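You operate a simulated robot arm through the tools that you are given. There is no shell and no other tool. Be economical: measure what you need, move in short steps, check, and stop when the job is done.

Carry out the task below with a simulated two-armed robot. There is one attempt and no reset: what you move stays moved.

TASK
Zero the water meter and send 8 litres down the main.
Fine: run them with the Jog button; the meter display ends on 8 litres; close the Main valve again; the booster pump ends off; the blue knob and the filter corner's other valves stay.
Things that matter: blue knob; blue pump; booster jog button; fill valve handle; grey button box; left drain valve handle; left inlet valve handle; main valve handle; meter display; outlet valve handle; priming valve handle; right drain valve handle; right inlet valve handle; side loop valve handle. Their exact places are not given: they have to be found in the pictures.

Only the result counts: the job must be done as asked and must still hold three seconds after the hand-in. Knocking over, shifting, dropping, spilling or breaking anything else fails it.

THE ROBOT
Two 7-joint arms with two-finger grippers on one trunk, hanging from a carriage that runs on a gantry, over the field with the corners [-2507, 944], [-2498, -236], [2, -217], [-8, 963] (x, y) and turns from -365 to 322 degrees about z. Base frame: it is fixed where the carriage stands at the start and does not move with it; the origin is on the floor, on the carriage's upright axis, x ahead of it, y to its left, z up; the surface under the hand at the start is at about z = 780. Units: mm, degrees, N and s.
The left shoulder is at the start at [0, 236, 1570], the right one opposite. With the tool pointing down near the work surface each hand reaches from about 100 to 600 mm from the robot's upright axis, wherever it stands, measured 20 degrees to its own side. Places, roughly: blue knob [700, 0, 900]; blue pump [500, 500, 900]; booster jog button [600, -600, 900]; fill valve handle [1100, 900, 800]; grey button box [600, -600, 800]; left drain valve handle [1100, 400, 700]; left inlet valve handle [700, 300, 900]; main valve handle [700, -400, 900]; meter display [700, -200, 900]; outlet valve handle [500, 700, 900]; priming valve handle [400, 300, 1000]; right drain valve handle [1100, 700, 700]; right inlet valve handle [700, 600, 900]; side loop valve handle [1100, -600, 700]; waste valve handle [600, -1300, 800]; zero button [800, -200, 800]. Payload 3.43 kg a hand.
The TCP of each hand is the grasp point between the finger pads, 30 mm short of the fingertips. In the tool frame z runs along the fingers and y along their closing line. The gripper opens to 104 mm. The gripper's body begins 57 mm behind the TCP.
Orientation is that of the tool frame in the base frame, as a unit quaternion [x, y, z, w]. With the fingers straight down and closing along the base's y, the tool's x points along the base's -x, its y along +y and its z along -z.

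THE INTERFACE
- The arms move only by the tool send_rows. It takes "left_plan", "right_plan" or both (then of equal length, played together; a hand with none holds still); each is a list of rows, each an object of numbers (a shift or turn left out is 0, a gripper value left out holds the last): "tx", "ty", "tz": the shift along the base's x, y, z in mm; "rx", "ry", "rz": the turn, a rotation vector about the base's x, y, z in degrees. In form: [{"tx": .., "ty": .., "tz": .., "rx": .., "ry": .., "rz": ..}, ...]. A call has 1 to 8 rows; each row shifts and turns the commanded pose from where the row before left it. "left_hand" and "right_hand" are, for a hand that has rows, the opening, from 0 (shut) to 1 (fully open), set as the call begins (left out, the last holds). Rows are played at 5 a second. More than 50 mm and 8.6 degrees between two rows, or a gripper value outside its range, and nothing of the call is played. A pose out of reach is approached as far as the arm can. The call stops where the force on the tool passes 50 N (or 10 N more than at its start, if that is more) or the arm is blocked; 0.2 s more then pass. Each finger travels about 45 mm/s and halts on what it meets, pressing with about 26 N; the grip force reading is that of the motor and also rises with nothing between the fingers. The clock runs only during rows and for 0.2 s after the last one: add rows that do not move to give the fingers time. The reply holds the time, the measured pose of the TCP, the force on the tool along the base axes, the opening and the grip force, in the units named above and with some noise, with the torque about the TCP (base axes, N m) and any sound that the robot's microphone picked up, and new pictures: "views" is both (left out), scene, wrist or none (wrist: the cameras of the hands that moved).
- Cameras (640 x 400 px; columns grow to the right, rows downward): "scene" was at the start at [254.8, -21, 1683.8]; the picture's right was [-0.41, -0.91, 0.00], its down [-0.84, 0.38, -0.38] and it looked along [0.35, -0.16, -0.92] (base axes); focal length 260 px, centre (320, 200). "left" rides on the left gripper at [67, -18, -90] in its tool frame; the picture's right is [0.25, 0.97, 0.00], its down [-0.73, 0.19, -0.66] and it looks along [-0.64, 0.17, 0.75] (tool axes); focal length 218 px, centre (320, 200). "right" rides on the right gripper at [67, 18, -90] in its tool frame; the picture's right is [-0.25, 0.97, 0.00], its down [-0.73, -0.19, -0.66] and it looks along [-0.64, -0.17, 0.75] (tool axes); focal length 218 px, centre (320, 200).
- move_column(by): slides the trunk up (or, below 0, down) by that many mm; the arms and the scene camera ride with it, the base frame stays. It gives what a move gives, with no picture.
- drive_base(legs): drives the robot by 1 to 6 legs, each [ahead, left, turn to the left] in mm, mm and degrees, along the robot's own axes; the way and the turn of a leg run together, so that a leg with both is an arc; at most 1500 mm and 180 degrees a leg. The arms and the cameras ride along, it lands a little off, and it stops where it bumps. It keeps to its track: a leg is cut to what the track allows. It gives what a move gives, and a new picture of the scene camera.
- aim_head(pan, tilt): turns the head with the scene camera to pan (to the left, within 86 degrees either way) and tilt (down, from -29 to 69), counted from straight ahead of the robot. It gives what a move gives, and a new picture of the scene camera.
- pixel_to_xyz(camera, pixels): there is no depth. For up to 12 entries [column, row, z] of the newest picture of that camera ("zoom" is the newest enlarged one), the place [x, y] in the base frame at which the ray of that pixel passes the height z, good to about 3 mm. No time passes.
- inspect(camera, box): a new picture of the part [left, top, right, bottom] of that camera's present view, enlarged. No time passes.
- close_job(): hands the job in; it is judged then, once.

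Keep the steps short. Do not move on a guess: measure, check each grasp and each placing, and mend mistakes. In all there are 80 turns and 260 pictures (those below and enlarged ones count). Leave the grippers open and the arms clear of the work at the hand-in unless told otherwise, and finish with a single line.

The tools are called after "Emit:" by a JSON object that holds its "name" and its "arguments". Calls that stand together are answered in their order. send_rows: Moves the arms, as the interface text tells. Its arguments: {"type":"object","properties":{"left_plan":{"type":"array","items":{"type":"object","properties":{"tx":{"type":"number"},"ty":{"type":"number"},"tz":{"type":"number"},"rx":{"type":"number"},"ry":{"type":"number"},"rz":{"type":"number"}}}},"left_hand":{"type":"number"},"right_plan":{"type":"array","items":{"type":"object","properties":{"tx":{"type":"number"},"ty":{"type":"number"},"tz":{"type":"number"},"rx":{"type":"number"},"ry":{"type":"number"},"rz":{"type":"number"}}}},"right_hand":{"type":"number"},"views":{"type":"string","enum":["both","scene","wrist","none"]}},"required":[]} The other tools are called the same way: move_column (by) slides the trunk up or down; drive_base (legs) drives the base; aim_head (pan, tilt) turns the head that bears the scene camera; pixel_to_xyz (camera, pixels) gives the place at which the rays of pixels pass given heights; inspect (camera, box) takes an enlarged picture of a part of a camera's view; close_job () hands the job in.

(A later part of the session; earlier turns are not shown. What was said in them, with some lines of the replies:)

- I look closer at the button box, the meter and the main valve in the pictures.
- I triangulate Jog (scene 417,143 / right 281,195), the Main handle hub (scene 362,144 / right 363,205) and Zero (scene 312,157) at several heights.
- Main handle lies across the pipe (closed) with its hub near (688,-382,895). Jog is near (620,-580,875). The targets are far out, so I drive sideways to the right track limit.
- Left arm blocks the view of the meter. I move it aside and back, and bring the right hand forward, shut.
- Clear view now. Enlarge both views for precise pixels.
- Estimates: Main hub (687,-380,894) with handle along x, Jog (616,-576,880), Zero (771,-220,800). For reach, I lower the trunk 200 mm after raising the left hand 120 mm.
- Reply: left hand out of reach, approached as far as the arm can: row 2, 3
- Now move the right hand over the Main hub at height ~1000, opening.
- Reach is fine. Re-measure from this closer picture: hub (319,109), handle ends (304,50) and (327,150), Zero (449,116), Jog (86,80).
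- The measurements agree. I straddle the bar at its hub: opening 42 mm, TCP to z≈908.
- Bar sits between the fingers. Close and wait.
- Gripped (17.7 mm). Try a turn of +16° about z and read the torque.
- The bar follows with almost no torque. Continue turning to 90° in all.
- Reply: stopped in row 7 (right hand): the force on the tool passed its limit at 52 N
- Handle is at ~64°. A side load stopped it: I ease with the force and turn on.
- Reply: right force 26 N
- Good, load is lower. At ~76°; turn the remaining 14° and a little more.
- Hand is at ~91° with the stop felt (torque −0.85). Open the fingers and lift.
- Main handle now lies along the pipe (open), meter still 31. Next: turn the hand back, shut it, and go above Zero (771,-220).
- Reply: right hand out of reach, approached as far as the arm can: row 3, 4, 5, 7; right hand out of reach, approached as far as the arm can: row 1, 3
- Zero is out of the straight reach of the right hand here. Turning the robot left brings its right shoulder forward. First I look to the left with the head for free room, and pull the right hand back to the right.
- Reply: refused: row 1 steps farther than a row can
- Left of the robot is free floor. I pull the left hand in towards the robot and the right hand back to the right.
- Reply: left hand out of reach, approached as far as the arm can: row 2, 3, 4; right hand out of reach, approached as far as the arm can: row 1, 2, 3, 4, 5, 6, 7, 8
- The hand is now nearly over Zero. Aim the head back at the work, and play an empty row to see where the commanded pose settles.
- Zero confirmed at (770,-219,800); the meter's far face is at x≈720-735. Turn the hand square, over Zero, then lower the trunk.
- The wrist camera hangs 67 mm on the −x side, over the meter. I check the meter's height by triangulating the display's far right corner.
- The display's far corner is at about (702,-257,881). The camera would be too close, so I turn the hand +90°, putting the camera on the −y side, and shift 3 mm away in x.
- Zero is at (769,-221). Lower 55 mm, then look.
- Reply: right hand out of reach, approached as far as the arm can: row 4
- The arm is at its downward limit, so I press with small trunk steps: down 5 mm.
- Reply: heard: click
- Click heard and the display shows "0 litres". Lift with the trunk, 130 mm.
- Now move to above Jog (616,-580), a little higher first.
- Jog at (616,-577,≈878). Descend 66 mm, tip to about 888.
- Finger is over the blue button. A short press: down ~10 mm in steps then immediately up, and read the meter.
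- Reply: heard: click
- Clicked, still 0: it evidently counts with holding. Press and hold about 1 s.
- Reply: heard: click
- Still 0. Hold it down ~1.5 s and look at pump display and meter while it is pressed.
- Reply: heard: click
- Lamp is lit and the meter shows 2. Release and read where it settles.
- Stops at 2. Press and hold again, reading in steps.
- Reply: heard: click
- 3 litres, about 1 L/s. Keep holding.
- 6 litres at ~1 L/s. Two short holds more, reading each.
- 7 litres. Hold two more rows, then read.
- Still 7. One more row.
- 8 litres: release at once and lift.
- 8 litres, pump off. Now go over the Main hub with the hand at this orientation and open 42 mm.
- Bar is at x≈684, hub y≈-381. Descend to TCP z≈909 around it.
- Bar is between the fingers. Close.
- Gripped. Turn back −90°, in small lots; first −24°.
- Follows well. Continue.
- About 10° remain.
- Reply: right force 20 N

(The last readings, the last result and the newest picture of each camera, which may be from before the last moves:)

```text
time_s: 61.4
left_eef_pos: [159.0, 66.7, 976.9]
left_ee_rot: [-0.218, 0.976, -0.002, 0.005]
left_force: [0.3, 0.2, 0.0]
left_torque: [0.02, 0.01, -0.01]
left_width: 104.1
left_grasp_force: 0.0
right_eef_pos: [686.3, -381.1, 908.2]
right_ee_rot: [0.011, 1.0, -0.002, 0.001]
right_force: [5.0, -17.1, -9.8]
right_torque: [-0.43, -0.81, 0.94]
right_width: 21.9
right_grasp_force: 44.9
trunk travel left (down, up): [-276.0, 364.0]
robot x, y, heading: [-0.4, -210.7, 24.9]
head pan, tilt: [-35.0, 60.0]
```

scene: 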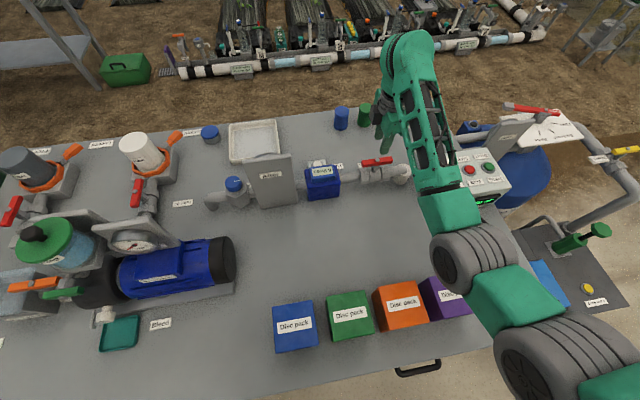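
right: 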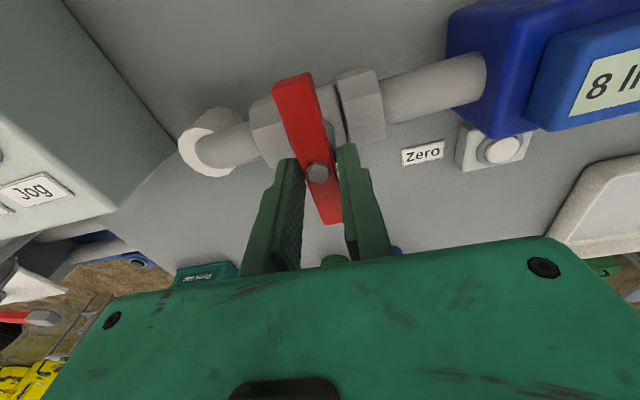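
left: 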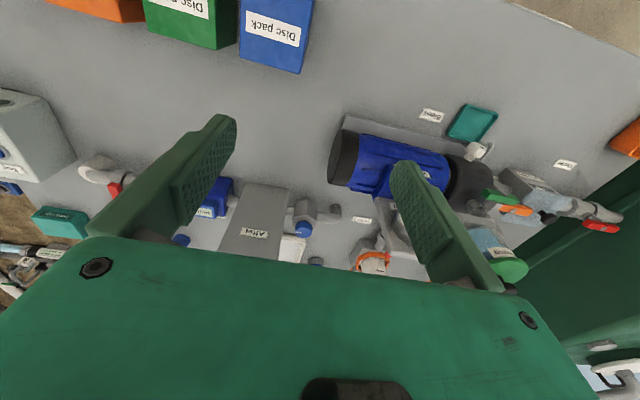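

Stop felt (torque +0.94). Open and lift.

Emit:
{"name": "send_rows", "arguments": {"right_plan": [{}, {}, {}, {"tz": 30}, {"tz": 40}, {"tz": 40}, {"tz": 30}], "right_hand": 0.45}}

Emit:
{"name": "inspect", "arguments": {"camera": "scene", "box": [300, 130, 520, 230]}}

```text
time_s: 63.0
left_eef_pos: [158.4, 69.3, 977.6]
left_ee_rot: [-0.219, 0.976, 0.0, 0.004]
left_force: [-0.4, -0.1, -0.7]
left_torque: [-0.02, -0.01, 0.01]
left_width: 103.7
left_grasp_force: 0.1
right_eef_pos: [687.1, -376.4, 1048.1]
right_ee_rot: [0.011, 1.0, 0.002, 0.001]
right_force: [0.6, -0.1, 0.0]
right_torque: [0.0, 0.0, 0.01]
right_width: 46.9
right_grasp_force: 0.1
trunk travel left (down, up): [-276.0, 364.0]
robot x, y, heading: [-1.5, -215.2, 25.1]
head pan, tilt: [-35.0, 60.0]
```

scene: 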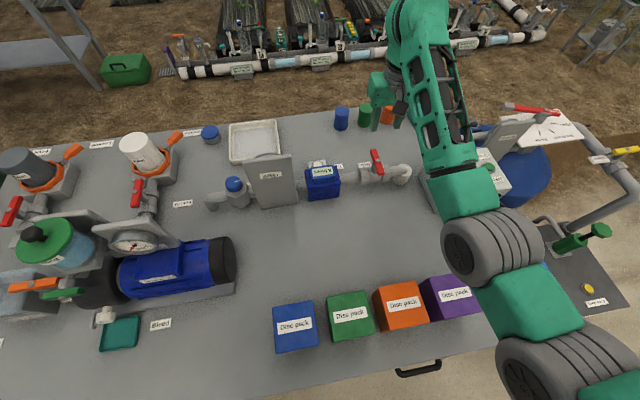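
right: 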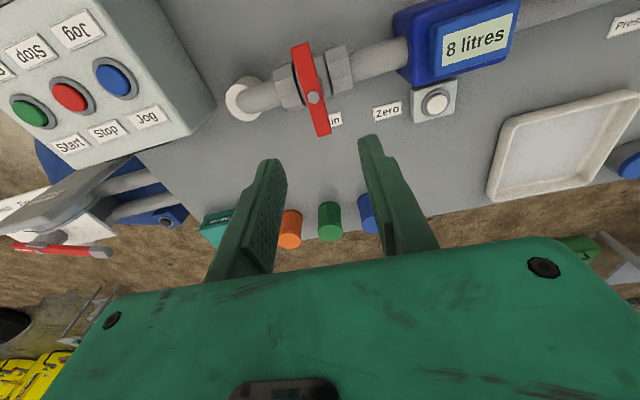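

```text
2.91 times, centred on (410, 180) of scene
```

zoom: 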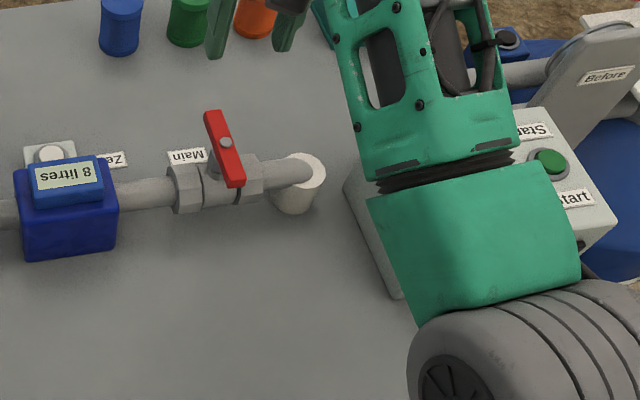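

Meter 8, handle across. Check the handle's angle by its ends (301,44), (322,135), and clear the hand: back up and fully open, away from the box so the pump display can be read.

Emit:
{"name": "pixel_to_xyz", "arguments": {"camera": "right", "pixels": [[301, 44, 890], [322, 135, 890], [313, 97, 894]]}}

Emit:
{"name": "send_rows", "arguments": {"right_plan": [{"tx": -35, "tz": 15}, {"tx": -35, "tz": 15}, {"tx": -40}, {"tx": -40}, {"tx": -40}, {"tx": -40}], "right_hand": 1}}

```text
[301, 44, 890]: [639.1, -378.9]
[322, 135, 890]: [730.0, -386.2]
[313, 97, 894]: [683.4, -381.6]
```

```text
time_s: 64.4
left_eef_pos: [158.5, 69.5, 976.1]
left_ee_rot: [-0.218, 0.976, 0.001, 0.003]
left_force: [-0.5, 0.0, -0.1]
left_torque: [0.01, -0.03, 0.01]
left_width: 104.0
left_grasp_force: 0.1
right_eef_pos: [496.3, -372.1, 1008.8]
right_ee_rot: [0.011, 1.0, 0.002, 0.004]
right_force: [0.1, 0.1, 1.0]
right_torque: [-0.02, -0.02, -0.02]
right_width: 104.0
right_grasp_force: 0.0
right hand out of reach, approached as far as the arm can: row 3, 4, 5, 6
trunk travel left (down, up): [-276.0, 364.0]
robot x, y, heading: [0.4, -214.1, 25.4]
head pan, tilt: [-35.0, 60.0]
```

scene: 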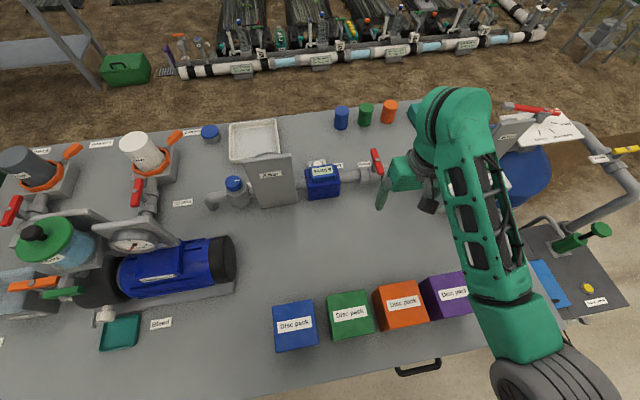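
right: 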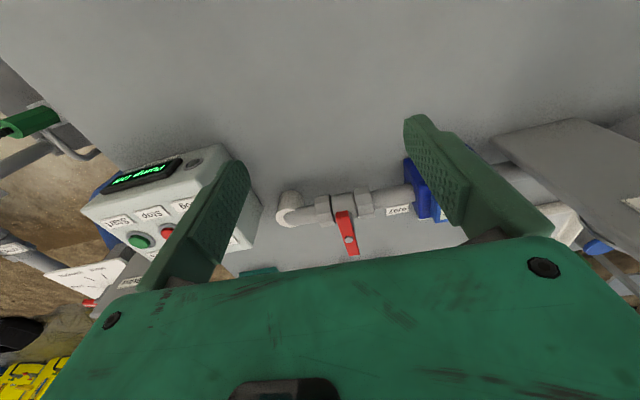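

Emit:
{"name": "inspect", "arguments": {"camera": "right", "box": [80, 130, 480, 280]}}

Emit:
{"name": "inspect", "arguments": {"camera": "scene", "box": [290, 130, 400, 210]}}

```text
1.60 times, centred on (280, 205) of right
```

zoom: 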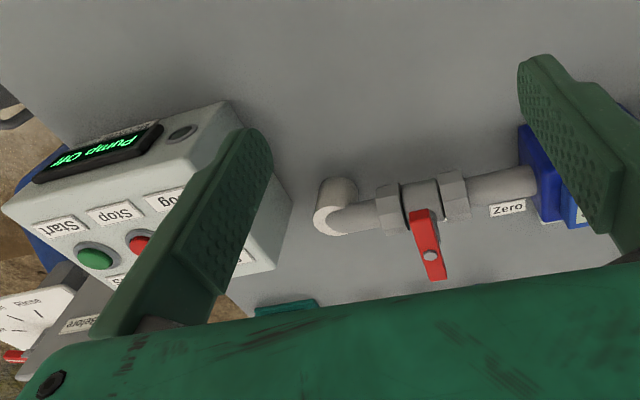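

```text
5.00 times, centred on (345, 170) of scene
```

zoom: 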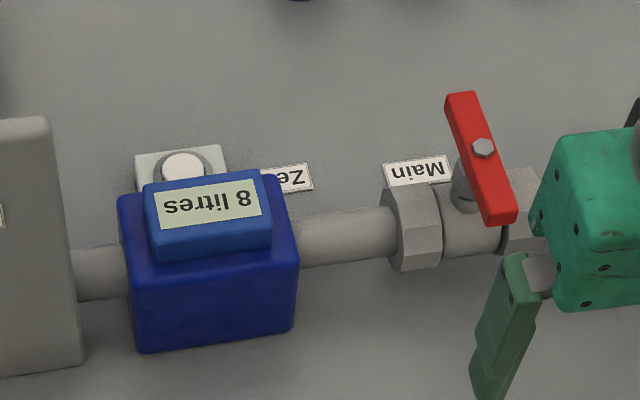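

Pump Off. Check the handle angle with the enlarged scene picture.

Emit:
{"name": "pixel_to_xyz", "arguments": {"camera": "zoom", "pixels": [[461, 93, 890], [501, 216, 890], [446, 96, 890], [484, 218, 890], [477, 92, 890], [517, 210, 890]]}}

```text
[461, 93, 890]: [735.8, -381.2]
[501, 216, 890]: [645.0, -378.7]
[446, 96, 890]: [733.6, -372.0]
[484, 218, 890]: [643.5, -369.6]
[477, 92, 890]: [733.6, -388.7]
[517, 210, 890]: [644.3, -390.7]
```

The handle is across the pipe to within ~2° (closed). I raise the trunk to clear the work and take a last look.

Emit:
{"name": "move_column", "arguments": {"by": 150}}

Emit:
{"name": "inspect", "arguments": {"camera": "scene", "box": [0, 0, 640, 400]}}

Emit:
{"name": "inspect", "arguments": {"camera": "scene", "box": [290, 120, 420, 220]}}

```text
time_s: 66.2
left_eef_pos: [159.1, 69.4, 1127.8]
left_ee_rot: [-0.218, 0.976, 0.0, 0.004]
left_force: [0.4, 0.2, -0.1]
left_torque: [0.03, 0.03, -0.03]
left_width: 104.3
left_grasp_force: 0.1
right_eef_pos: [498.8, -371.6, 1158.7]
right_ee_rot: [0.01, 1.0, 0.002, 0.003]
right_force: [-0.5, -0.5, -0.4]
right_torque: [0.0, -0.03, -0.02]
right_width: 104.1
right_grasp_force: 0.1
trunk travel left (down, up): [-426.0, 214.0]
robot x, y, heading: [-3.1, -215.3, 25.2]
head pan, tilt: [-35.0, 60.0]
```

```text
1.00 times, centred on (320, 200) of scene (not enlarged: the box is as wide or as high as the picture)
```

zoom: 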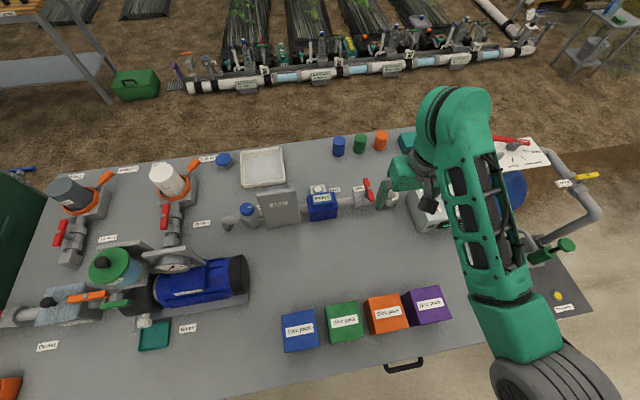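

```text
4.00 times, centred on (355, 170) of scene
```

zoom: 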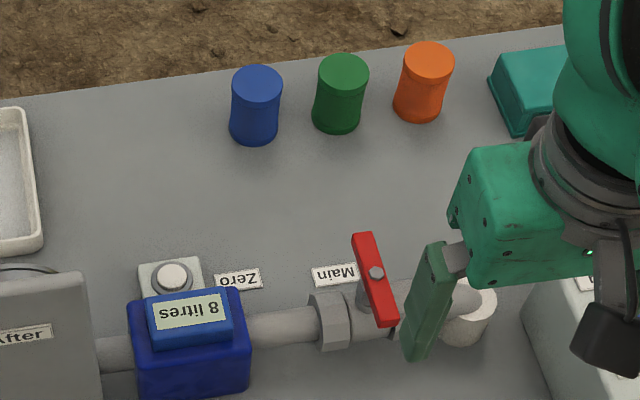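

Meter shows 8 litres, Main is closed, the pump is off, and the arms are clear with grippers open. I hand in.

Emit:
{"name": "close_job", "arguments": {}}

```text
The job is handed in.
```

The meter was zeroed and 8 litres were run down the main with the Jog button; the display reads 8 litres, the Main valve is closed again, the pump is off, and I did not touch the blue knob or the other valves.
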